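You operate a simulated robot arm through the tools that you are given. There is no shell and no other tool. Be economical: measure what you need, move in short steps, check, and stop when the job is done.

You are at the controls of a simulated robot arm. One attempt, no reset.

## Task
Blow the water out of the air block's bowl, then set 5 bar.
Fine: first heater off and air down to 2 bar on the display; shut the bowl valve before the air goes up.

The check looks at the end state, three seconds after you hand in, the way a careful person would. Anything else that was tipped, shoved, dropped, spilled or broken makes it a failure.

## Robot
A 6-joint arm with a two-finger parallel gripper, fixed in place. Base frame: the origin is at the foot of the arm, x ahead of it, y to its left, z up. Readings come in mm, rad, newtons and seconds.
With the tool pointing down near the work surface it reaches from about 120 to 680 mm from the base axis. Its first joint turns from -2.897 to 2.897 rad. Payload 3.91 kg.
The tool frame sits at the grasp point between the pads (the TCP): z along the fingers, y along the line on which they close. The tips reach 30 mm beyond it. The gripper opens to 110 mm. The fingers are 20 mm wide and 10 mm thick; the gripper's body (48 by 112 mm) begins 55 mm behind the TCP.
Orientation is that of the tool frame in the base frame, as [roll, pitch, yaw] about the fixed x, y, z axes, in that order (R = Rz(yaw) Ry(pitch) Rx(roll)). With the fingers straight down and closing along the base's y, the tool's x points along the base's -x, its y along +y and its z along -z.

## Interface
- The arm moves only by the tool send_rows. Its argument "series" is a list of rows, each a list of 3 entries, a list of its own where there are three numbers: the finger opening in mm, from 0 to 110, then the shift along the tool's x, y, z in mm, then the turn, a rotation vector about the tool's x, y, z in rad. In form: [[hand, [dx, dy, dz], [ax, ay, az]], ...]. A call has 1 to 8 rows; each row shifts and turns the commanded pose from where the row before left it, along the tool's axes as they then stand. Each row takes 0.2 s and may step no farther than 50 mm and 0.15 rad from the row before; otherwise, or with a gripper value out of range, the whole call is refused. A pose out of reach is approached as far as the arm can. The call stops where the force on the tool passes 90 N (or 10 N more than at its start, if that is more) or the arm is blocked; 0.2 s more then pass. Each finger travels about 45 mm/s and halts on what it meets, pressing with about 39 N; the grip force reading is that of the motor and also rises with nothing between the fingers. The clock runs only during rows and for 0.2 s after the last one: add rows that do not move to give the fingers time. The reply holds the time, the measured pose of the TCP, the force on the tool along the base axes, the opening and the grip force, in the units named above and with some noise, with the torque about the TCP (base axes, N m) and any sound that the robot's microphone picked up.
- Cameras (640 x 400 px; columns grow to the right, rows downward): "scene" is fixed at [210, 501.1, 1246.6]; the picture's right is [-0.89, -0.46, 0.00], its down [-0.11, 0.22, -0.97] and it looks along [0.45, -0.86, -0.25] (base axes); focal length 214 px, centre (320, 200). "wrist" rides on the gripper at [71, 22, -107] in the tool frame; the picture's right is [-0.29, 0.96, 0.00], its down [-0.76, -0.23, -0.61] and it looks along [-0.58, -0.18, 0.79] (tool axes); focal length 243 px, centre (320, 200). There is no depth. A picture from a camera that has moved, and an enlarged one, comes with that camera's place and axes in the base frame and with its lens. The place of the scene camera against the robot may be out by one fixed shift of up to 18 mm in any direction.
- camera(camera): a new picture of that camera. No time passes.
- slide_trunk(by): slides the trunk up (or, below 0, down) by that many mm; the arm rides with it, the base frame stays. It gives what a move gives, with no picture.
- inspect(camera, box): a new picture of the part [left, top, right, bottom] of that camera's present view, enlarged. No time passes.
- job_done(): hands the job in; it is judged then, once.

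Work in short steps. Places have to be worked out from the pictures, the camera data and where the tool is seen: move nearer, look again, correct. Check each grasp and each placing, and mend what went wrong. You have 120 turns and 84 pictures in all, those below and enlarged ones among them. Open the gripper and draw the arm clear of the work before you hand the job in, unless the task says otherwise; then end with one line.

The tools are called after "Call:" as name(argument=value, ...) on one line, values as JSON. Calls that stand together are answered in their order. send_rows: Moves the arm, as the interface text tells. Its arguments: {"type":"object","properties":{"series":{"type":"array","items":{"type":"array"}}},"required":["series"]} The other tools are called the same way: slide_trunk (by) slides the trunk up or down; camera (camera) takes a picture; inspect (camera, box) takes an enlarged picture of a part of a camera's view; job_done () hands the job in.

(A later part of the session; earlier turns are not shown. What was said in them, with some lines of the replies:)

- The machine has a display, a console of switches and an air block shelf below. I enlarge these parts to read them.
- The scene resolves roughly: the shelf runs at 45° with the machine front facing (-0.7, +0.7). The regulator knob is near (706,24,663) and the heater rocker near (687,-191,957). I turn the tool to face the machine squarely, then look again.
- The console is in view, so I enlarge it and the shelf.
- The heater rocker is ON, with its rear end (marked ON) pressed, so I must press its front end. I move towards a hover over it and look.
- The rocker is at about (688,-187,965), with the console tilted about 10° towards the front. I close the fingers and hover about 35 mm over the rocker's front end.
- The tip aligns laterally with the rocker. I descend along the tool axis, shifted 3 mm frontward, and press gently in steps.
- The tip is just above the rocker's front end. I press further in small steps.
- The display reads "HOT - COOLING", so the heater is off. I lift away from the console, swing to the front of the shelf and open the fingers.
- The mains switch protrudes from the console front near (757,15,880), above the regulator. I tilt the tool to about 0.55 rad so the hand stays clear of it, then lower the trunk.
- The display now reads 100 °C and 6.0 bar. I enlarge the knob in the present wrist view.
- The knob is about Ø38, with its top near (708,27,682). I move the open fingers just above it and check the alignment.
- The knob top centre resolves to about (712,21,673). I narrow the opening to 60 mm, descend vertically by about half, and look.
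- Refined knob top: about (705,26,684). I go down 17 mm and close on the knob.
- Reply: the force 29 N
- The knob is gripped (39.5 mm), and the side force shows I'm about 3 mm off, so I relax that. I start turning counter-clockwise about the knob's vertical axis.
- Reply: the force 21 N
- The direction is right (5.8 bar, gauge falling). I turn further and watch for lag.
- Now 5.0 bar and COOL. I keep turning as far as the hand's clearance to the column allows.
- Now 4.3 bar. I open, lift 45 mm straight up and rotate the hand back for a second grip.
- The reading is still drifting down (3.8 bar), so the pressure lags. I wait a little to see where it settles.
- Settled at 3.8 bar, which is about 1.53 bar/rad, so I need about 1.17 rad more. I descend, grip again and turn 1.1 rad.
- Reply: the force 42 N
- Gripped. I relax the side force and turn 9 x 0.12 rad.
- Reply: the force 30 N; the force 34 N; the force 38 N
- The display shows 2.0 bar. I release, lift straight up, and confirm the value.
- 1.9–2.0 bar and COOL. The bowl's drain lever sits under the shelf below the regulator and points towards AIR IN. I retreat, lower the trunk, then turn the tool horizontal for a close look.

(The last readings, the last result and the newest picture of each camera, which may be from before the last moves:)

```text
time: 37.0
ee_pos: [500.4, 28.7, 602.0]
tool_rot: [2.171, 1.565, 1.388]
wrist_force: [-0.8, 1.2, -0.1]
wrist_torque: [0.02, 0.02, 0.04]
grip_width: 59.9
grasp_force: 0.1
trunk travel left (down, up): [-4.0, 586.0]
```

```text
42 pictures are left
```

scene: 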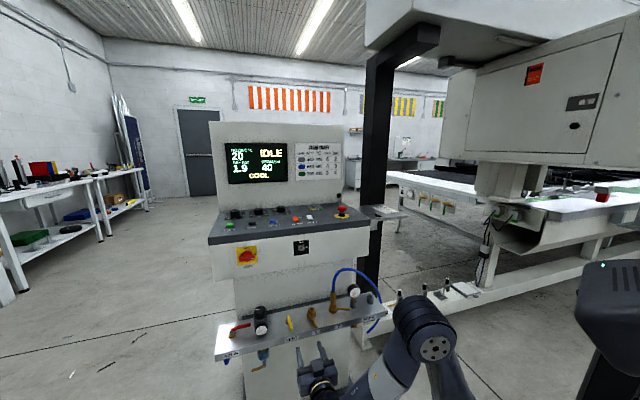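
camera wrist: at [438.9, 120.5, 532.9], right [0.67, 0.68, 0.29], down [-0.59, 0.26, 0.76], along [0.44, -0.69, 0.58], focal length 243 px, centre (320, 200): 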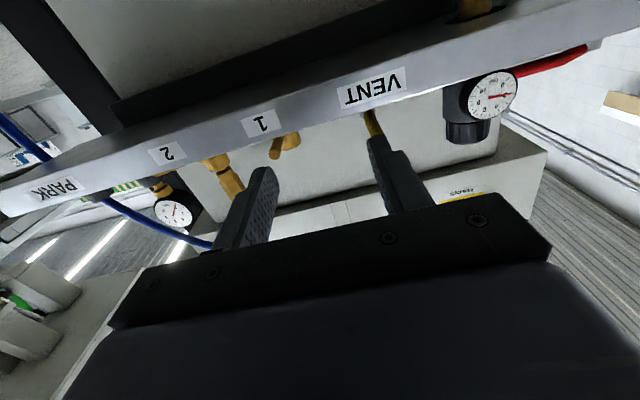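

The tool is level now. I lower it to the lever's height, shift towards machine-left, then roll 90° so that the fingers close vertically.

Call:
send_rows(series=[[60, [34, 32, 0], [0, 0, 0]], [60, [34, 32, 0], [0, 0, 0]], [60, [34, 32, 0], [0, 0, 0]], [60, [34, 32, 0], [0, 0, 0]], [60, [30, 32, 0], [0, 0, 0]], [60, [0, 0, 0], [0, 0, 0.15]], [60, [0, 0, 0], [0, 0, 0.15]], [60, [0, 0, 0], [0, 0, 0.15]]])

Call:
send_rows(series=[[60, [0, 0, 0], [0, 0, 0.15]], [60, [0, 0, 0], [0, 0, 0.15]], [60, [0, 0, 0], [0, 0, 0.15]], [60, [0, 0, 0], [0, 0, 0.15]], [60, [0, 0, 0], [0, 0, 0.15]], [60, [0, 0, 0], [0, 0, 0.15]], [60, [0, 0, 0], [0, 0, 0.15]], [60, [0, 0, 0], [0, 0, 0.07]]])

Call:
camera(camera="wrist")

Call:
inspect(camera="scene", box=[200, 290, 360, 400])

```text
time: 38.8
ee_pos: [612.7, 141.9, 435.7]
tool_rot: [1.583, 1.118, 0.797]
wrist_force: [0.6, 0.4, 0.4]
wrist_torque: [0.0, 0.0, 0.0]
grip_width: 60.0
grasp_force: 0.0
trunk travel left (down, up): [-4.0, 586.0]
```

```text
time: 40.6
ee_pos: [768.7, 259.4, 504.1]
tool_rot: [1.577, 0.272, 0.785]
wrist_force: [-0.5, -0.8, 0.2]
wrist_torque: [-0.03, 0.0, 0.0]
grip_width: 59.9
grasp_force: 0.1
out of reach, approached as far as the arm can: row 1, 2, 3, 4, 5, 6, 7, 8
trunk travel left (down, up): [-4.0, 586.0]
```

```text
41 pictures are left
camera wrist: at [744.0, 388.9, 507.3], right [-0.01, -0.02, 1.0], down [-0.99, -0.13, -0.02], along [0.13, -0.99, -0.02], focal length 243 px, centre (320, 200)
```

wrist: 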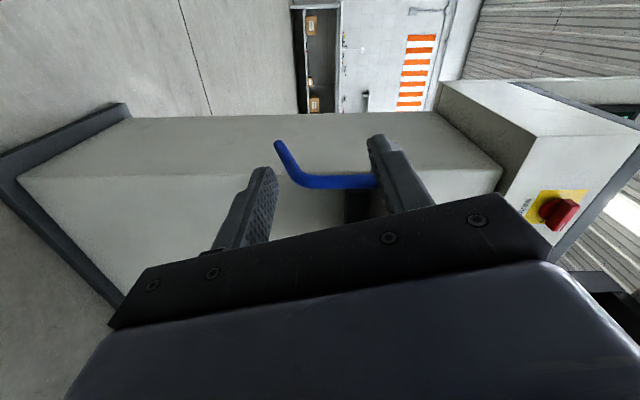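

```text
3.64 times, centred on (280, 345) of scene
camera zoom: at [210.0, 501.1, 1246.6], right [-0.89, -0.46, 0.0], down [-0.11, 0.22, -0.97], along [0.45, -0.86, -0.25], focal length 780 px, centre (466, -327)
```

zoom: 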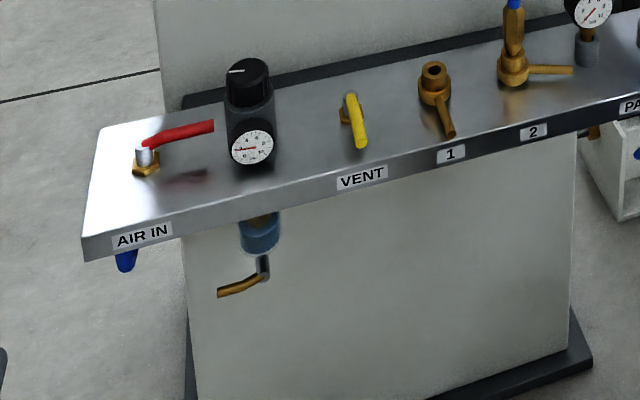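

The roll in this direction hits a wrist limit and the arm drifted, touching nothing. I roll back the same way and will go the other direction.

Call:
send_rows(series=[[60, [0, 0, 0], [0, 0, -0.15]], [60, [0, 0, 0], [0, 0, -0.15]], [60, [0, 0, 0], [0, 0, -0.15]], [60, [0, 0, 0], [0, 0, -0.15]], [60, [0, 0, 0], [0, 0, -0.15]], [60, [0, 0, 0], [0, 0, -0.15]], [60, [0, 0, 0], [0, 0, -0.15]], [60, [0, 0, 0], [0, 0, -0.15]]])

```text
time: 42.4
ee_pos: [769.3, 259.7, 503.1]
tool_rot: [1.626, 1.472, 0.841]
wrist_force: [0.6, 0.0, -0.6]
wrist_torque: [0.01, -0.01, 0.0]
grip_width: 59.9
grasp_force: 0.1
trunk travel left (down, up): [-4.0, 586.0]
```

The position held, and the pose is now reachable. I move back to about (600,140,440), then roll the other way.

Call:
send_rows(series=[[60, [8, -41, -7], [0, 0, 0]], [60, [8, -41, -7], [0, 0, 0]], [60, [8, -41, -7], [0, 0, 0]], [60, [8, -41, -7], [0, 0, 0]], [60, [8, -41, -7], [0, 0, 0]], [60, [0, 0, 0], [0, 0, -0.1]], [60, [0, 0, 0], [0, 0, -0.15]], [60, [0, 0, 0], [0, 0, -0.15]]])

```text
time: 44.2
ee_pos: [601.3, 143.9, 443.2]
tool_rot: [-1.589, 1.271, -2.373]
wrist_force: [0.4, 0.5, 0.2]
wrist_torque: [0.05, 0.02, 0.02]
grip_width: 59.8
grasp_force: 0.0
trunk travel left (down, up): [-4.0, 586.0]
```

The position is right. I continue rolling the negative way.

Call:
send_rows(series=[[60, [0, 0, 0], [0, 0, -0.15]], [60, [0, 0, 0], [0, 0, -0.15]], [60, [0, 0, 0], [0, 0, -0.15]], [60, [0, 0, 0], [0, 0, -0.15]]])

Call:
camera(camera="wrist")

```text
time: 45.2
ee_pos: [601.6, 144.3, 443.0]
tool_rot: [-1.576, 0.67, -2.362]
wrist_force: [-0.1, 0.0, -0.8]
wrist_torque: [-0.01, -0.02, 0.03]
grip_width: 60.1
grasp_force: 0.0
trunk travel left (down, up): [-4.0, 586.0]
```

```text
39 pictures are left
camera wrist: at [494.2, 190.8, 383.6], right [0.58, 0.58, -0.57], down [-0.11, 0.75, 0.66], along [0.81, -0.32, 0.5], focal length 243 px, centre (320, 200)
```

wrist: 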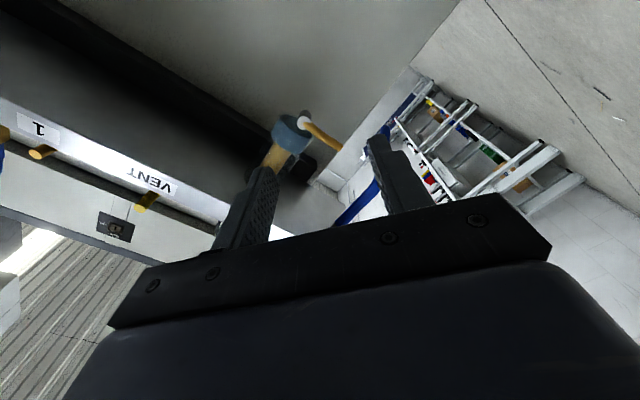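

This direction works and the bowl's lever is visible. I finish the roll and look.

Call:
send_rows(series=[[60, [0, 0, 0], [0, 0, -0.135]], [60, [0, 0, 0], [0, 0, -0.135]], [60, [0, 0, 0], [0, 0, -0.135]], [60, [0, 0, 0], [0, 0, -0.135]], [60, [0, 0, 0], [0, 0, -0.13]]])

Call:
camera(camera="wrist")

```text
time: 46.4
ee_pos: [600.2, 144.9, 442.7]
tool_rot: [-1.576, 0.001, -2.357]
wrist_force: [0.3, 0.7, 0.4]
wrist_torque: [-0.04, 0.02, -0.01]
grip_width: 59.9
grasp_force: 0.1
trunk travel left (down, up): [-4.0, 586.0]
```

```text
38 pictures are left
camera wrist: at [474.0, 170.5, 423.1], right [0.2, 0.21, -0.96], down [0.11, 0.97, 0.23], along [0.97, -0.15, 0.17], focal length 243 px, centre (320, 200)
```

wrist: 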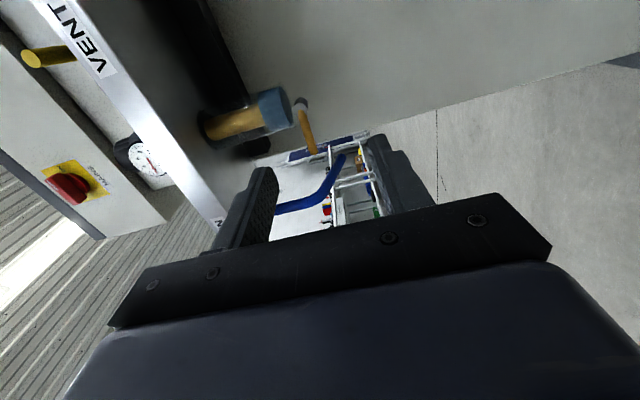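

I enlarge the bowl and lever.

Call:
inspect(camera="wrist", box=[190, 60, 390, 185])

Call:
inspect(camera="scene", box=[235, 335, 295, 380])

```text
3.20 times, centred on (290, 122) of wrist
camera zoom: at [474.0, 170.5, 423.1], right [0.2, 0.21, -0.96], down [0.11, 0.97, 0.23], along [0.97, -0.15, 0.17], focal length 776 px, centre (416, 448)
```

zoom: 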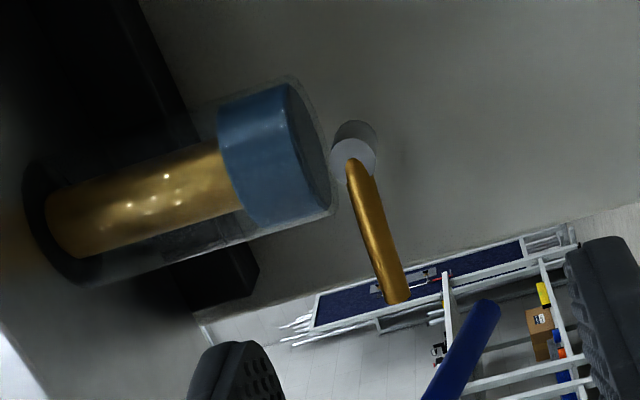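

```text
8.89 times, centred on (265, 358) of scene
camera zoom: at [210.0, 501.1, 1246.6], right [-0.89, -0.46, 0.0], down [-0.11, 0.22, -0.97], along [0.45, -0.86, -0.25], focal length 1906 px, centre (809, -1200)
```

zoom: 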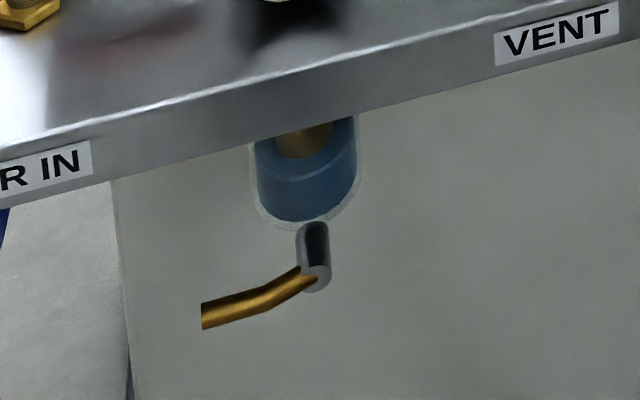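

The valve stem points horizontally to the front and the lever is on its front face: level and pointing left (closed), with water in the bowl. Stem face is about lat 520, z 461, q 446 (q = depth into the machine) and the lever is about 45 mm long. I roll another 45° so the fingers can straddle the lever through its swing.

Call:
send_rows(series=[[60, [-26, -18, 25], [0, 0, 0]], [46, [0, 0, 0], [0, 0, -0.131]], [46, [0, 0, 0], [0, 0, -0.131]], [46, [0, 0, 0], [0, 0, -0.131]], [46, [0, 0, 0], [0, 0, -0.131]], [46, [0, 0, 0], [0, 0, -0.131]], [46, [0, 0, 0], [0, 0, -0.131]]])

Call:
camera(camera="wrist")

Call:
inspect(camera="scene", box=[220, 140, 340, 400])

```text
time: 48.0
ee_pos: [636.1, 144.6, 462.6]
tool_rot: [-1.578, -0.787, -2.351]
wrist_force: [0.2, 0.1, 0.6]
wrist_torque: [0.0, 0.02, -0.01]
grip_width: 46.0
grasp_force: 0.0
trunk travel left (down, up): [-4.0, 586.0]
```

```text
35 pictures are left
camera wrist: at [514.7, 174.1, 499.1], right [-0.34, -0.33, -0.88], down [0.06, 0.93, -0.37], along [0.94, -0.18, -0.29], focal length 243 px, centre (320, 200)
```

wrist: 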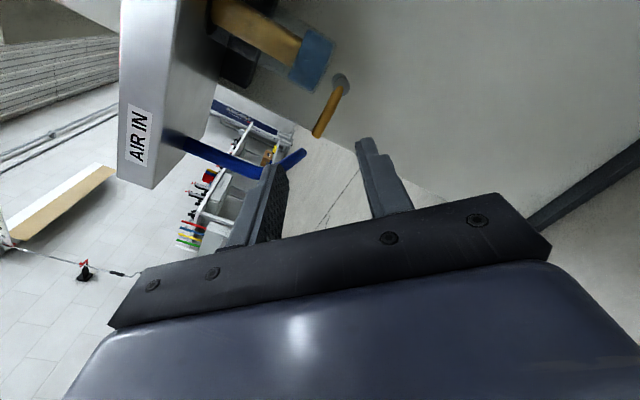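

```text
1.54 times, centred on (280, 270) of scene
camera zoom: at [210.0, 501.1, 1246.6], right [-0.89, -0.46, 0.0], down [-0.11, 0.22, -0.97], along [0.45, -0.86, -0.25], focal length 330 px, centre (382, 92)
```

zoom: 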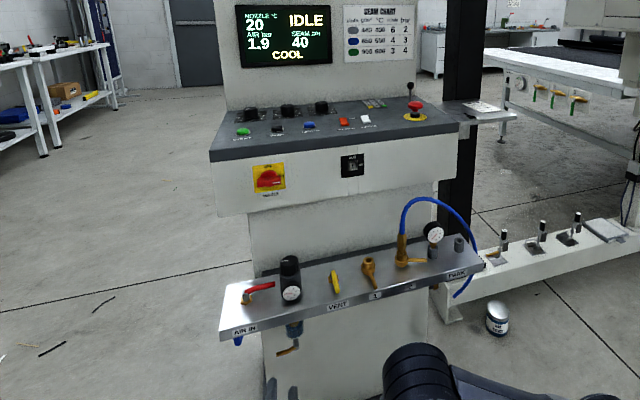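

The fresh triangulation puts the lever end at lat 561, z 462, q 443 and the stem at lat 519, z 461. The fingers line up, so I move in to straddle the lever.

Call:
send_rows(series=[[42, [-1, -1, 35], [0, 0, 0]], [42, [0, 0, 25], [0, 0, 0]]])

Call:
camera(camera="wrist")

```text
time: 48.6
ee_pos: [681.5, 102.5, 462.7]
tool_rot: [-1.578, -0.785, -2.352]
wrist_force: [-0.4, 0.0, -0.3]
wrist_torque: [0.01, -0.03, -0.02]
grip_width: 42.0
grasp_force: 0.0
trunk travel left (down, up): [-4.0, 586.0]
```

```text
33 pictures are left
camera wrist: at [557.9, 132.3, 498.9], right [-0.34, -0.33, -0.88], down [0.06, 0.93, -0.37], along [0.94, -0.18, -0.29], focal length 243 px, centre (320, 200)
```

wrist: 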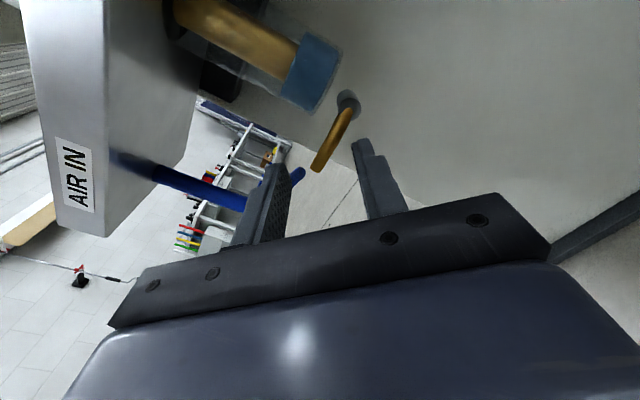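

The lever tip is between the fingers. I go 14 mm deeper.

Call:
send_rows(series=[[42, [0, 0, 14], [0, 0, 0]], [42, [0, 0, 0], [0, 0, 0]]])

Call:
inspect(camera="wrist", box=[220, 60, 440, 220])

```text
time: 49.2
ee_pos: [690.8, 91.3, 462.6]
tool_rot: [-1.578, -0.785, -2.352]
wrist_force: [0.1, 0.2, -0.6]
wrist_torque: [0.0, -0.01, 0.0]
grip_width: 42.0
grasp_force: 0.1
trunk travel left (down, up): [-4.0, 586.0]
```

```text
2.50 times, centred on (330, 140) of wrist
camera zoom: at [568.0, 121.8, 498.8], right [-0.34, -0.33, -0.88], down [0.06, 0.93, -0.37], along [0.94, -0.18, -0.29], focal length 606 px, centre (295, 350)
```

zoom: 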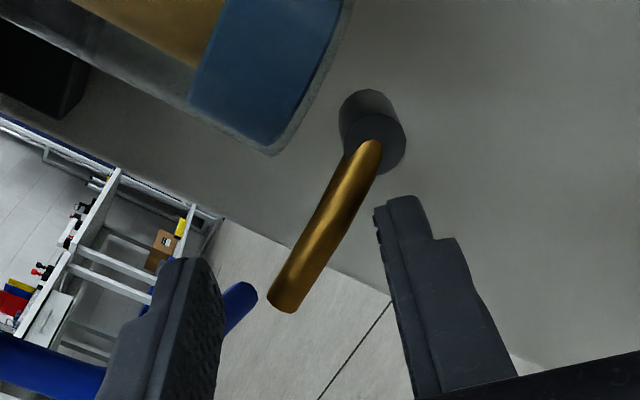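

The fingers straddle the lever cleanly. I swing the fingers down and to the right along an arc, pushing the lever from level to vertical (open).

Call:
send_rows(series=[[42, [-11, 11, 0], [0, 0, 0]], [42, [4.9, 9.2, 0], [0, 0, 0]], [42, [-6.4, 6.4, 0], [0, 0, 0]], [42, [-3.5, 9.2, 0], [0, 0, 0]]])

Call:
inspect(camera="wrist", box=[220, 60, 440, 220])

```text
time: 50.2
ee_pos: [681.2, 82.7, 423.8]
tool_rot: [-1.577, -0.783, -2.353]
wrist_force: [0.6, 0.2, -0.2]
wrist_torque: [0.02, 0.01, 0.01]
grip_width: 42.3
grasp_force: 0.4
trunk travel left (down, up): [-4.0, 586.0]
```

```text
2.50 times, centred on (330, 140) of wrist
camera zoom: at [558.5, 112.8, 460.2], right [-0.34, -0.33, -0.88], down [0.07, 0.93, -0.37], along [0.94, -0.18, -0.29], focal length 606 px, centre (295, 350)
```

zoom: 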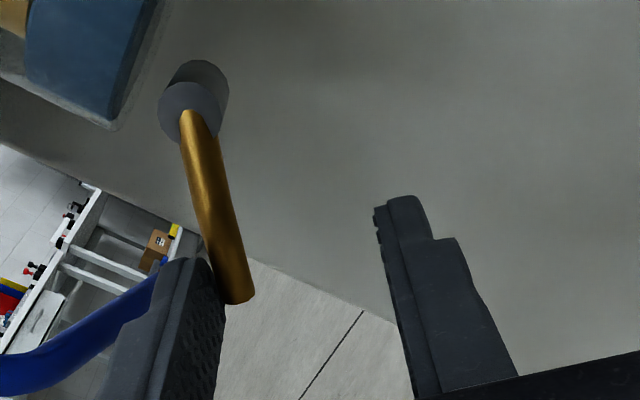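

The lever follows the finger. I continue the arc to vertical.

Call:
send_rows(series=[[42, [-0.7, 10.6, 0], [0, 0, 0]], [42, [2.1, 9.2, 0], [0, 0, 0]], [42, [3.5, 7.8, 0], [0, 0, 0]], [42, [0, 0, 0], [0, 0, 0]]])

Call:
inspect(camera="wrist", box=[100, 0, 440, 220])

Call:
inspect(camera="scene", box=[220, 320, 310, 400])

```text
time: 51.2
ee_pos: [664.3, 68.5, 408.3]
tool_rot: [-1.578, -0.784, -2.351]
wrist_force: [0.7, -0.3, 0.3]
wrist_torque: [-0.05, 0.0, 0.01]
grip_width: 42.5
grasp_force: 0.5
trunk travel left (down, up): [-4.0, 586.0]
```

```text
1.82 times, centred on (270, 110) of wrist
camera zoom: at [541.9, 97.4, 445.2], right [-0.34, -0.33, -0.88], down [0.07, 0.93, -0.37], along [0.94, -0.18, -0.29], focal length 441 px, centre (411, 364)
```

zoom: 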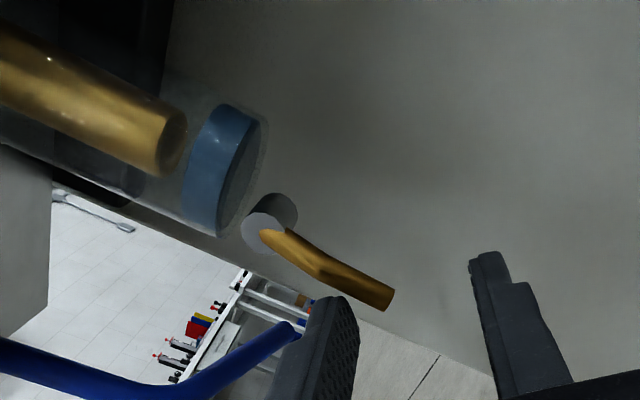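

```text
5.00 times, centred on (265, 360) of scene
camera zoom: at [210.0, 501.1, 1246.6], right [-0.89, -0.46, 0.0], down [-0.11, 0.22, -0.97], along [0.45, -0.86, -0.25], focal length 1072 px, centre (595, -600)
```

zoom: 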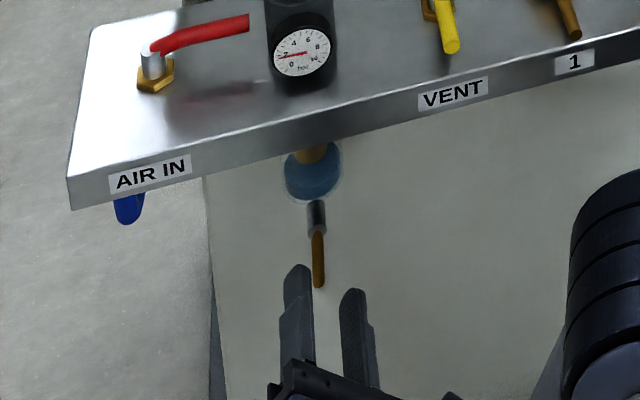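

The valve is open and the water level is falling. I wait and watch.

Call:
send_rows(series=[[42, [0, 0, 0], [0, 0, 0]], [42, [0, 0, 0], [0, 0, 0]], [42, [0, 0, 0], [0, 0, 0]], [42, [0, 0, 0], [0, 0, 0]], [42, [0, 0, 0], [0, 0, 0]], [42, [0, 0, 0], [0, 0, 0]], [42, [0, 0, 0], [0, 0, 0]], [42, [0, 0, 0], [0, 0, 0]]])

Call:
send_rows(series=[[42, [0, 0, 0], [0, 0, 0]], [42, [0, 0, 0], [0, 0, 0]], [42, [0, 0, 0], [0, 0, 0]], [42, [0, 0, 0], [0, 0, 0]], [42, [0, 0, 0], [0, 0, 0]], [42, [0, 0, 0], [0, 0, 0]], [42, [0, 0, 0], [0, 0, 0]], [42, [0, 0, 0], [0, 0, 0]]])

Call:
inspect(camera="wrist", box=[100, 0, 440, 220])

Call:
inspect(camera="scene", box=[200, 140, 360, 400])

```text
time: 53.0
ee_pos: [665.2, 67.5, 409.3]
tool_rot: [-1.578, -0.783, -2.349]
wrist_force: [-0.2, -0.2, -0.1]
wrist_torque: [0.01, 0.01, 0.0]
grip_width: 42.0
grasp_force: 0.1
trunk travel left (down, up): [-4.0, 586.0]
```

```text
time: 54.8
ee_pos: [663.9, 68.6, 408.8]
tool_rot: [-1.578, -0.784, -2.351]
wrist_force: [0.1, -0.6, 0.0]
wrist_torque: [0.02, 0.05, 0.01]
grip_width: 42.0
grasp_force: 0.0
trunk travel left (down, up): [-4.0, 586.0]
```

```text
1.82 times, centred on (270, 110) of wrist
camera zoom: at [542.0, 97.5, 445.3], right [-0.34, -0.33, -0.88], down [0.07, 0.93, -0.37], along [0.94, -0.18, -0.29], focal length 441 px, centre (411, 364)
```

zoom: 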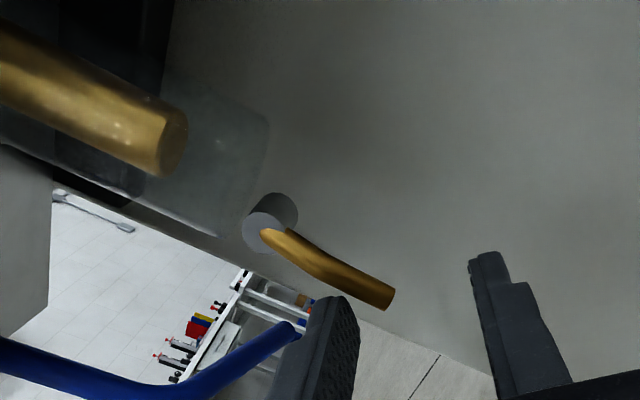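

```text
1.54 times, centred on (280, 270) of scene
camera zoom: at [210.0, 501.1, 1246.6], right [-0.89, -0.46, 0.0], down [-0.11, 0.22, -0.97], along [0.45, -0.86, -0.25], focal length 330 px, centre (382, 92)
```

zoom: 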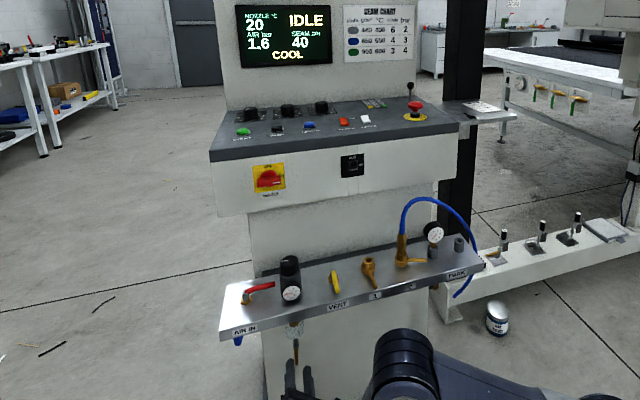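

The bowl is empty and air is blowing through. I swing the lever back up to the left with the lower finger to shut the valve.

Call:
send_rows(series=[[42, [0, 0, 0], [0, 0, 0]], [42, [0, 0, 0], [0, 0, 0]], [42, [0, 0, 0], [0, 0, 0]], [42, [2.1, -23.3, 0], [0, 0, 0]], [42, [4.9, -9.2, 0], [0, 0, 0]], [42, [-6.4, -6.4, 0], [0, 0, 0]], [42, [-3.5, -9.2, 0], [0, 0, 0]]])

Call:
inspect(camera="wrist", box=[220, 60, 440, 220])

```text
time: 56.4
ee_pos: [689.3, 91.7, 442.0]
tool_rot: [-1.578, -0.782, -2.354]
wrist_force: [0.7, -0.8, 0.2]
wrist_torque: [0.03, -0.02, 0.01]
grip_width: 42.3
grasp_force: 0.3
trunk travel left (down, up): [-4.0, 586.0]
```

```text
2.50 times, centred on (330, 140) of wrist
camera zoom: at [566.3, 122.2, 477.8], right [-0.34, -0.33, -0.88], down [0.07, 0.93, -0.37], along [0.94, -0.18, -0.29], focal length 606 px, centre (295, 350)
```

zoom: 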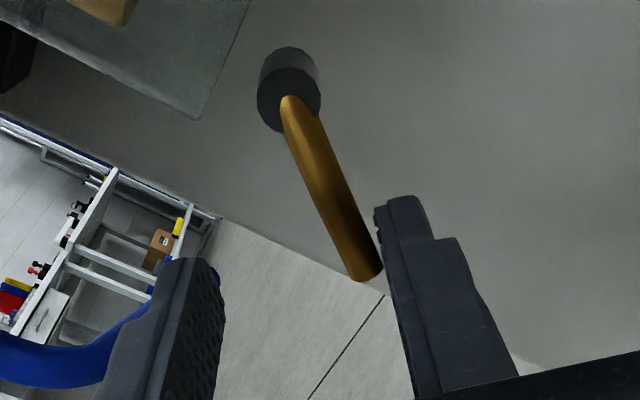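

The lever is on its way back. I finish the arc with a slight overshoot to its stop.

Call:
send_rows(series=[[42, [-0.7, -10.6, 0], [0, 0, 0]], [42, [2.1, -9.2, 0], [0, 0, 0]], [42, [4.2, -8.5, 0], [0, 0, 0]], [42, [1.4, -1.4, 0], [0, 0, 0]], [42, [0, 0, 0], [0, 0, 0]]])

Call:
inspect(camera="wrist", box=[220, 60, 440, 220])

Call:
inspect(camera="scene", box=[220, 320, 310, 400])

Call:
inspect(camera="scene", box=[220, 140, 300, 190])

```text
time: 57.6
ee_pos: [702.4, 105.8, 464.5]
tool_rot: [-1.58, -0.784, -2.349]
wrist_force: [-2.1, 1.5, -10.2]
wrist_torque: [0.37, 0.05, -0.16]
grip_width: 45.4
grasp_force: 3.2
trunk travel left (down, up): [-4.0, 586.0]
```

```text
2.50 times, centred on (330, 140) of wrist
camera zoom: at [580.0, 134.7, 501.8], right [-0.34, -0.33, -0.88], down [0.06, 0.93, -0.37], along [0.94, -0.18, -0.29], focal length 606 px, centre (295, 350)
```

zoom: 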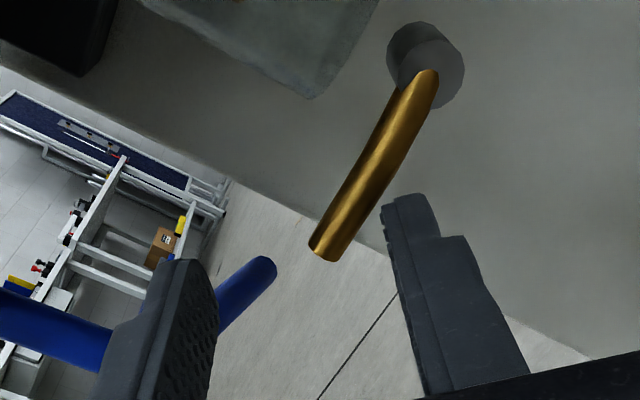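

```text
5.00 times, centred on (265, 360) of scene
camera zoom: at [210.0, 501.1, 1246.6], right [-0.89, -0.46, 0.0], down [-0.11, 0.22, -0.97], along [0.45, -0.86, -0.25], focal length 1072 px, centre (595, -600)
```

zoom: 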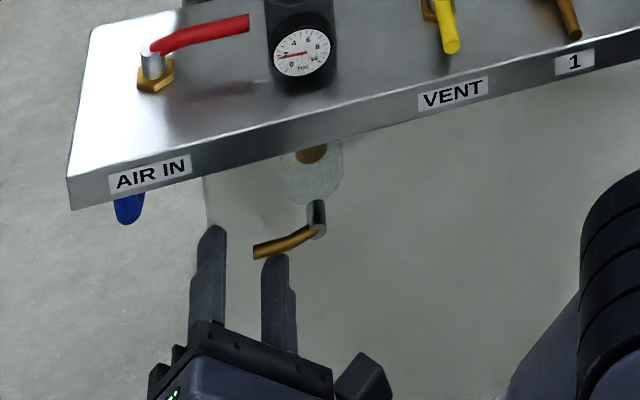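

```text
8.00 times, centred on (260, 165) of scene
camera zoom: at [210.0, 501.1, 1246.6], right [-0.89, -0.46, 0.0], down [-0.11, 0.22, -0.97], along [0.45, -0.86, -0.25], focal length 1716 px, centre (800, 480)
```

zoom: 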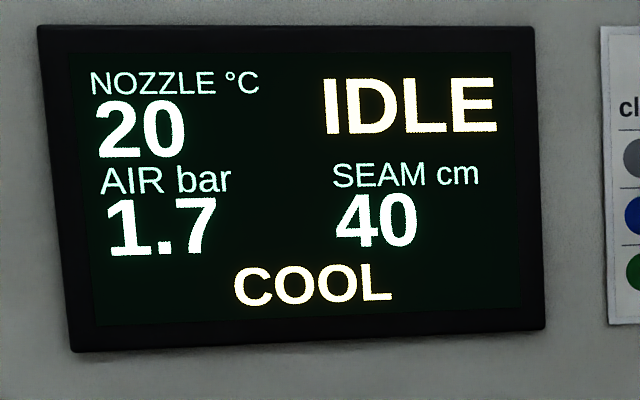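

The valve is shut: the lever is at its stop, the bowl is empty and pressure is recovering. I back out and undo the roll.

Call:
send_rows(series=[[42, [-2.5, 2.5, 0], [0, 0, 0]], [42, [0, 0, -40], [0, 0, 0]], [42, [0, 0, -40], [0, 0, 0]], [42, [0, 0, -40], [0, 0, 0]], [60, [0, 0, 0], [0, 0, 0.145]], [60, [0, 0, 0], [0, 0, 0.145]], [60, [0, 0, 0], [0, 0, 0.145]], [60, [0, 0, 0], [0, 0, 0.145]]])

Call:
send_rows(series=[[60, [0, 0, 0], [0, 0, 0.147]], [60, [0, 0, 0], [0, 0, 0.147]], [60, [0, 0, 0], [0, 0, 0.147]], [60, [0, 0, 0], [0, 0, 0.147]], [60, [0, 0, 0], [0, 0, 0.147]], [60, [0, 0, 0], [0, 0, 0.147]], [60, [0, 0, 0], [0, 0, 0.147]], [60, [0, 0, 0], [0, 0, 0.147]]])

```text
time: 59.4
ee_pos: [617.4, 188.6, 463.7]
tool_rot: [-1.577, -0.203, -2.356]
wrist_force: [-0.1, -1.3, -0.2]
wrist_torque: [-0.01, 0.01, -0.01]
grip_width: 59.9
grasp_force: 0.0
trunk travel left (down, up): [-4.0, 586.0]
```

```text
time: 61.2
ee_pos: [616.6, 188.7, 462.5]
tool_rot: [-1.58, 0.974, -2.364]
wrist_force: [-0.2, 0.4, 0.4]
wrist_torque: [0.0, 0.0, -0.02]
grip_width: 60.0
grasp_force: 0.2
trunk travel left (down, up): [-4.0, 586.0]
```

I finish the roll and bring the tool back to the 0.55 rad tilt, well in front of the shelf.

Call:
send_rows(series=[[60, [0, 0, -20], [0, 0, 0.149]], [60, [0, 0, -20], [0, 0, 0.149]], [60, [0, 0, 0], [0, 0, 0.149]], [60, [0, 0, 0], [0, 0, 0.149]], [60, [0, 0, 0], [0, 0.145, 0]], [60, [0, 0, 0], [0, 0.145, 0]], [60, [0, 0, 0], [0, 0.145, 0]], [60, [0, 0, 0], [0, 0.145, 0]]])

Call:
slide_trunk(by=160)

Call:
send_rows(series=[[60, [0, 0, 0], [0, 0.145, 0]], [60, [0, 0, 0], [0, 0.145, 0]], [60, [0, 0, 0], [0, 0.147, 0]], [60, [0, 0, 0], [0, 0, 0]]])

```text
time: 63.0
ee_pos: [587.5, 216.3, 464.4]
tool_rot: [-3.136, 0.982, 2.36]
wrist_force: [-1.1, 0.0, -0.6]
wrist_torque: [0.02, 0.02, 0.04]
grip_width: 59.7
grasp_force: 0.0
trunk travel left (down, up): [-4.0, 586.0]
```

```text
time: 64.8
ee_pos: [588.2, 217.2, 624.5]
tool_rot: [-3.137, 0.985, 2.36]
wrist_force: [-0.1, 0.0, 0.8]
wrist_torque: [0.01, 0.02, 0.02]
grip_width: 60.1
grasp_force: 0.0
trunk travel left (down, up): [-164.0, 426.0]
```

```text
time: 65.8
ee_pos: [588.2, 219.8, 625.1]
tool_rot: [-3.14, 0.547, 2.358]
wrist_force: [0.2, 0.3, 1.0]
wrist_torque: [-0.02, 0.01, 0.03]
grip_width: 59.9
grasp_force: 0.0
trunk travel left (down, up): [-164.0, 426.0]
```

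I raise over to a hover in front of the knob and yaw the hand to the far end of its range, for one clockwise sweep.

Call:
send_rows(series=[[60, [-33.6, -19.9, -11.8], [0, 0, 0]], [60, [-33.6, -19.9, -11.8], [0, 0, 0]], [60, [-33.6, -19.9, -11.8], [0, 0, 0]], [60, [-33.6, -19.9, -11.8], [0, 0, 0]], [60, [-33.6, -19.9, -11.8], [0, 0, 0]], [60, [0, 0, 0], [-0.075, 0, -0.122]], [60, [0, 0, 0], [-0.075, 0, -0.122]], [60, [0, 0, 0], [-0.075, 0, -0.122]]])

Call:
send_rows(series=[[60, [0, 0, 0], [-0.075, 0, -0.122]], [60, [0, 0, 0], [-0.075, 0, -0.122]], [60, [0, 0, 0], [-0.075, 0, -0.122]], [60, [0, 0, 0], [-0.075, 0, -0.122]], [60, [0, 0, 0], [-0.075, 0, -0.122]], [60, [0, 0, 0], [-0.075, 0, -0.122]], [60, [0, 0, 0], [-0.075, 0, -0.122]]])

```text
time: 67.6
ee_pos: [599.2, 67.6, 762.2]
tool_rot: [-3.139, 0.549, 2.787]
wrist_force: [-0.5, 0.5, -0.5]
wrist_torque: [0.01, 0.02, -0.02]
grip_width: 60.1
grasp_force: 0.1
trunk travel left (down, up): [-164.0, 426.0]
```

```text
time: 69.2
ee_pos: [598.1, 67.8, 763.3]
tool_rot: [3.137, 0.549, -2.497]
wrist_force: [-1.3, -0.2, 0.1]
wrist_torque: [-0.02, 0.0, -0.02]
grip_width: 60.0
grasp_force: 0.0
trunk travel left (down, up): [-164.0, 426.0]
```

Now over to a hover above the knob, then check alignment.

Call:
send_rows(series=[[60, [-9.5, -32.3, 17.7], [0, 0, 0]], [60, [-9.5, -32.3, 17.7], [0, 0, 0]], [60, [-9.5, -32.3, 17.7], [0, 0, 0]], [60, [0, 0, 0], [0, 0, 0]]])

Call:
camera(camera="wrist")

Call:
inspect(camera="scene", box=[200, 140, 360, 340])

```text
time: 70.2
ee_pos: [700.1, 19.6, 728.8]
tool_rot: [3.138, 0.549, -2.497]
wrist_force: [0.1, 0.0, -0.2]
wrist_torque: [0.01, 0.0, 0.01]
grip_width: 59.9
grasp_force: 0.1
trunk travel left (down, up): [-164.0, 426.0]
```

```text
22 pictures are left
camera wrist: at [592.9, -34.0, 784.4], right [-0.38, 0.91, 0.15], down [0.41, 0.01, 0.91], along [0.83, 0.41, -0.38], focal length 243 px, centre (320, 200)
```

wrist: 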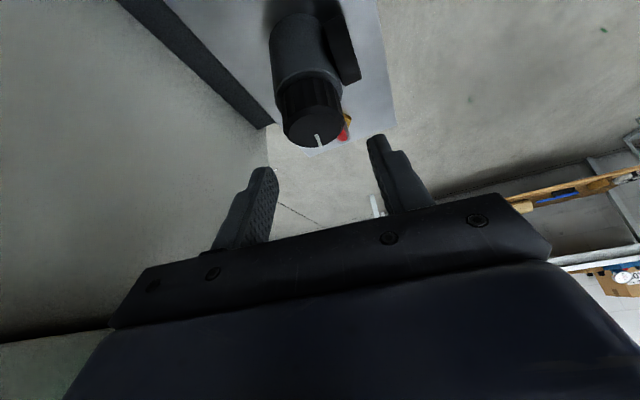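

```text
2.00 times, centred on (280, 240) of scene
camera zoom: at [210.0, 501.1, 1246.6], right [-0.89, -0.46, 0.0], down [-0.11, 0.22, -0.97], along [0.45, -0.86, -0.25], focal length 429 px, centre (400, 120)
```

zoom: 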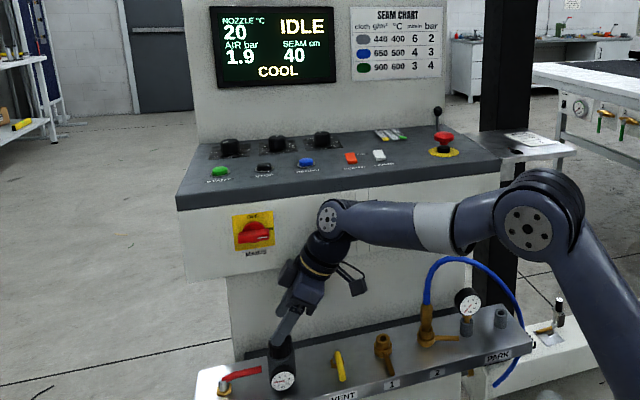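

Aligned, and the display sits at 1.9 bar. I descend and grip the knob.

Call:
send_rows(series=[[60, [11.1, 1.4, 17.7], [0, 0, 0]], [60, [11.1, 1.4, 17.7], [0, 0, 0]], [60, [0, 0, 0], [0, 0, 0]], [0, [0, 0, 0], [0, 0, 0]], [0, [0, 0, 0], [0, 0, 0]], [0, [0, 0, 0], [0, 0, 0]]])

```text
time: 71.6
ee_pos: [697.0, 19.0, 690.5]
tool_rot: [-3.141, 0.551, -2.498]
wrist_force: [18.1, -35.4, -2.5]
wrist_torque: [-0.7, -0.01, -0.62]
grip_width: 39.5
grasp_force: 44.7
trunk travel left (down, up): [-164.0, 426.0]
```

Gripped. I relax the side load and turn clockwise 1.56 rad, then let it settle and read.

Call:
send_rows(series=[[0, [0, -3, 0], [0, 0, 0]], [0, [0, 1.2, 0], [0.063, 0, 0.102]], [0, [0, 1.2, 0], [0.063, 0, 0.102]], [0, [0, 1.2, 0], [0.063, 0, 0.102]], [0, [0, 1.2, 0], [0.063, 0, 0.102]], [0, [0, 1.2, 0], [0.063, 0, 0.102]], [0, [0, 1.2, 0], [0.063, 0, 0.102]], [0, [0, 1.2, 0], [0.063, 0, 0.102]]])

Call:
send_rows(series=[[0, [0, 1.2, 0], [0.063, 0, 0.102]], [0, [0, 1.2, 0], [0.063, 0, 0.102]], [0, [0, 1.2, 0], [0.063, 0, 0.102]], [0, [0, 1.2, 0], [0.063, 0, 0.102]], [0, [0, 1.2, 0], [0.063, 0, 0.102]], [0, [0, 1.2, 0], [0.063, 0, 0.102]], [0, [0, 0, 0], [0, 0, 0]], [0, [0, 0, 0], [0, 0, 0]]])

Call:
send_rows(series=[[0, [0, 0, 0], [0, 0, 0]], [0, [0, 0, 0], [0, 0, 0]], [0, [0, 0, 0], [0, 0, 0]], [0, [0, 0, 0], [0, 0, 0]], [0, [0, 0, 0], [0, 0, 0]], [0, [0, 0, 0], [0, 0, 0]], [0, [0, 0, 0], [0, 0, 0]], [0, [0, 0, 0], [0, 0, 0]]])

Call:
inspect(camera="scene", box=[200, 140, 360, 340])

```text
time: 73.4
ee_pos: [695.0, 30.0, 689.6]
tool_rot: [-3.139, 0.545, 2.951]
wrist_force: [2.0, -14.2, 6.3]
wrist_torque: [0.04, 0.85, -0.19]
grip_width: 39.7
grasp_force: 45.2
trunk travel left (down, up): [-164.0, 426.0]
```

```text
time: 75.2
ee_pos: [699.9, 37.8, 688.3]
tool_rot: [-3.14, 0.55, 2.234]
wrist_force: [26.8, 11.3, 6.4]
wrist_torque: [0.61, 0.2, 0.41]
grip_width: 39.3
grasp_force: 44.7
trunk travel left (down, up): [-164.0, 426.0]
```

```text
time: 77.0
ee_pos: [699.3, 37.9, 689.6]
tool_rot: [3.141, 0.553, 2.234]
wrist_force: [24.8, 22.9, 7.1]
wrist_torque: [0.73, -0.05, 0.52]
grip_width: 39.6
grasp_force: 45.1
trunk travel left (down, up): [-164.0, 426.0]
```

```text
2.00 times, centred on (280, 240) of scene
camera zoom: at [210.0, 501.1, 1246.6], right [-0.89, -0.46, 0.0], down [-0.11, 0.22, -0.97], along [0.45, -0.86, -0.25], focal length 429 px, centre (400, 120)
```

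zoom: 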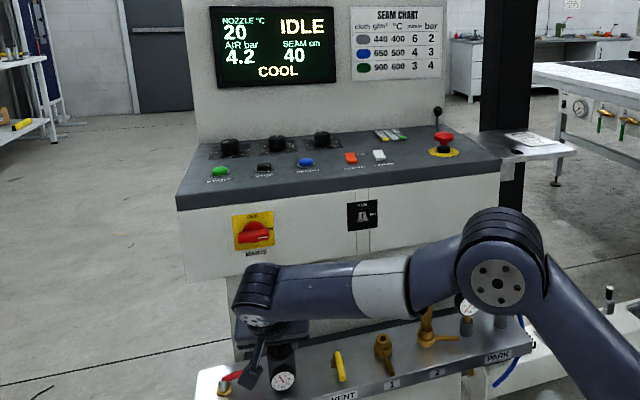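

4.2 bar and perhaps still rising. I turn 0.36 rad more and let it settle.

Call:
send_rows(series=[[0, [0, 3.5, 0], [0.063, 0, 0.102]], [0, [0, 1.2, 0], [0.063, 0, 0.102]], [0, [0, 1.2, 0], [0.063, 0, 0.102]], [0, [0, 0, 0], [0, 0, 0]], [0, [0, 0, 0], [0, 0, 0]], [0, [0, 0, 0], [0, 0, 0]], [0, [0, 0, 0], [0, 0, 0]], [0, [0, 0, 0], [0, 0, 0]]])

Call:
send_rows(series=[[0, [0, 0, 0], [0, 0, 0]], [0, [0, 0, 0], [0, 0, 0]], [0, [0, 0, 0], [0, 0, 0]], [0, [0, 0, 0], [0, 0, 0]], [0, [0, 0, 0], [0, 0, 0]], [0, [0, 0, 0], [0, 0, 0]], [0, [0, 0, 0], [0, 0, 0]], [0, [0, 0, 0], [0, 0, 0]]])

Call:
send_rows(series=[[0, [0, 0, 0], [0, 0, 0]], [0, [0, 0, 0], [0, 0, 0]], [0, [0, 0, 0], [0, 0, 0]], [0, [0, 0, 0], [0, 0, 0]], [0, [0, 0, 0], [0, 0, 0]], [0, [0, 0, 0], [0, 0, 0]], [0, [0, 0, 0], [0, 0, 0]], [0, [0, 0, 0], [0, 0, 0]]])

Call:
inspect(camera="scene", box=[220, 140, 300, 190])

```text
time: 78.8
ee_pos: [705.2, 39.4, 689.2]
tool_rot: [-3.137, 0.556, 1.873]
wrist_force: [20.6, 14.7, 9.0]
wrist_torque: [0.32, -0.72, 0.34]
grip_width: 39.2
grasp_force: 45.0
trunk travel left (down, up): [-164.0, 426.0]
```

```text
time: 80.6
ee_pos: [704.9, 39.9, 690.2]
tool_rot: [-3.137, 0.552, 1.875]
wrist_force: [23.7, 10.6, 10.9]
wrist_torque: [-0.54, -0.86, 0.36]
grip_width: 39.1
grasp_force: 45.2
trunk travel left (down, up): [-164.0, 426.0]
```

```text
time: 82.4
ee_pos: [704.1, 40.6, 689.5]
tool_rot: [-3.139, 0.552, 1.875]
wrist_force: [23.6, 9.0, 11.3]
wrist_torque: [-0.26, -0.77, 0.33]
grip_width: 39.0
grasp_force: 44.5
trunk travel left (down, up): [-164.0, 426.0]
```

```text
8.00 times, centred on (260, 165) of scene
camera zoom: at [210.0, 501.1, 1246.6], right [-0.89, -0.46, 0.0], down [-0.11, 0.22, -0.97], along [0.45, -0.86, -0.25], focal length 1716 px, centre (800, 480)
```

zoom: 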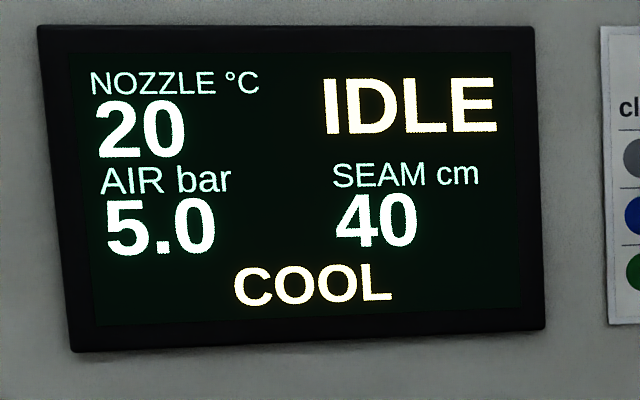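

5.0 bar, settled. I release, lift straight up, and recheck.

Call:
send_rows(series=[[60, [0, 0, 0], [0, 0, 0]], [60, [0, 0, 0], [0, 0, 0]], [60, [-12, 0, -19], [0, 0, 0]], [60, [-12, 0, -19], [0, 0, 0]], [60, [0, 0, 0], [0, 0, 0]], [60, [0, 0, 0], [0, 0, 0]], [60, [0, 0, 0], [0, 0, 0]], [60, [0, 0, 0], [0, 0, 0]]])

Call:
send_rows(series=[[60, [0, 0, 0], [0, 0, 0]], [60, [0, 0, 0], [0, 0, 0]], [60, [0, 0, 0], [0, 0, 0]], [60, [0, 0, 0], [0, 0, 0]], [60, [0, 0, 0], [0, 0, 0]], [60, [0, 0, 0], [0, 0, 0]], [60, [0, 0, 0], [0, 0, 0]], [60, [0, 0, 0], [0, 0, 0]]])

Call:
inspect(camera="scene", box=[220, 140, 300, 190])

```text
time: 84.2
ee_pos: [701.8, 39.0, 735.6]
tool_rot: [-3.135, 0.555, 1.874]
wrist_force: [0.3, 0.1, 0.5]
wrist_torque: [-0.02, -0.01, -0.01]
grip_width: 60.2
grasp_force: 0.1
trunk travel left (down, up): [-164.0, 426.0]
```

```text
time: 86.0
ee_pos: [702.3, 40.5, 734.4]
tool_rot: [-3.134, 0.552, 1.875]
wrist_force: [-0.3, 0.7, -0.1]
wrist_torque: [0.0, 0.01, -0.03]
grip_width: 59.8
grasp_force: 0.0
trunk travel left (down, up): [-164.0, 426.0]
```

```text
8.00 times, centred on (260, 165) of scene
camera zoom: at [210.0, 501.1, 1246.6], right [-0.89, -0.46, 0.0], down [-0.11, 0.22, -0.97], along [0.45, -0.86, -0.25], focal length 1716 px, centre (800, 480)
```

zoom: 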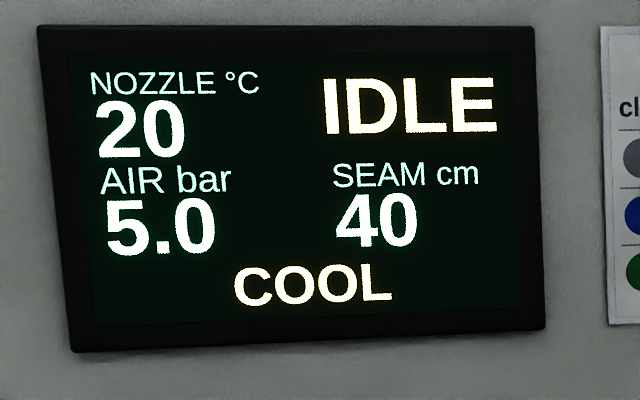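

It holds at 5.0 bar. I draw the arm clear, open the gripper, and take a last look at everything.

Call:
send_rows(series=[[60, [-21, 0, -34], [0, 0, 0]], [80, [26.5, -32.2, -16.3], [0, 0, 0]], [110, [26.5, -32.2, -16.3], [0, 0, 0]], [110, [26.5, -32.2, -16.3], [0, 0, 0]], [110, [26.5, -32.2, -16.3], [0, 0, 0]], [110, [0, 0, 0], [0, 0, 0]]])

Call:
camera(camera="scene")

Call:
inspect(camera="scene", box=[215, 300, 305, 390])

Call:
inspect(camera="scene", box=[220, 140, 350, 235])

```text
time: 87.4
ee_pos: [545.6, 119.6, 776.2]
tool_rot: [-3.134, 0.552, 1.874]
wrist_force: [0.5, 0.5, 0.5]
wrist_torque: [-0.01, -0.01, -0.01]
grip_width: 110.1
grasp_force: 0.1
trunk travel left (down, up): [-164.0, 426.0]
```

```text
17 pictures are left
```

scene: 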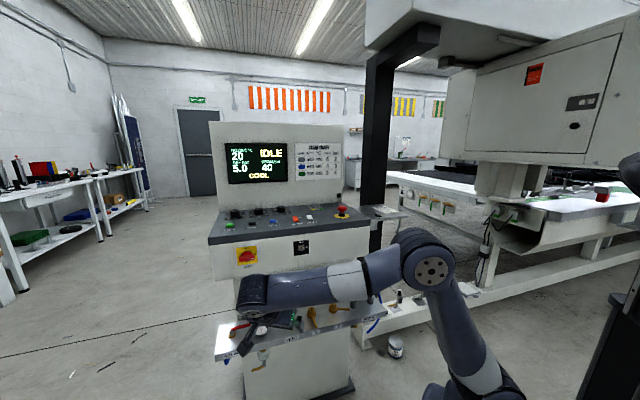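

```text
4.44 times, centred on (260, 345) of scene
camera zoom: at [210.0, 501.1, 1246.6], right [-0.89, -0.46, 0.0], down [-0.11, 0.22, -0.97], along [0.45, -0.86, -0.25], focal length 953 px, centre (587, -444)
```

zoom: 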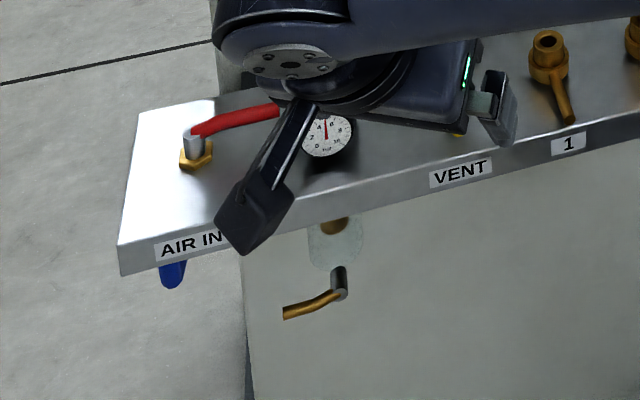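

```text
4.21 times, centred on (285, 188) of scene
camera zoom: at [210.0, 501.1, 1246.6], right [-0.89, -0.46, 0.0], down [-0.11, 0.22, -0.97], along [0.45, -0.86, -0.25], focal length 903 px, centre (467, 253)
```

zoom: 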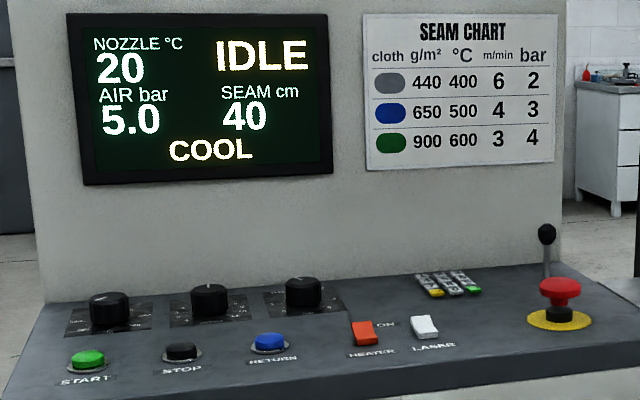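

The heater is off, the bowl is empty, its valve is shut, the air holds at 5.0 bar and the arm is clear. I hand in.

Call:
job_done()

```text
The job is handed in.
```

The heater is off, the bowl is blown dry and its valve shut, and the air then went up to 5.0 bar; for the blow-out the display settled at 1.9 bar rather than exactly 2.0.
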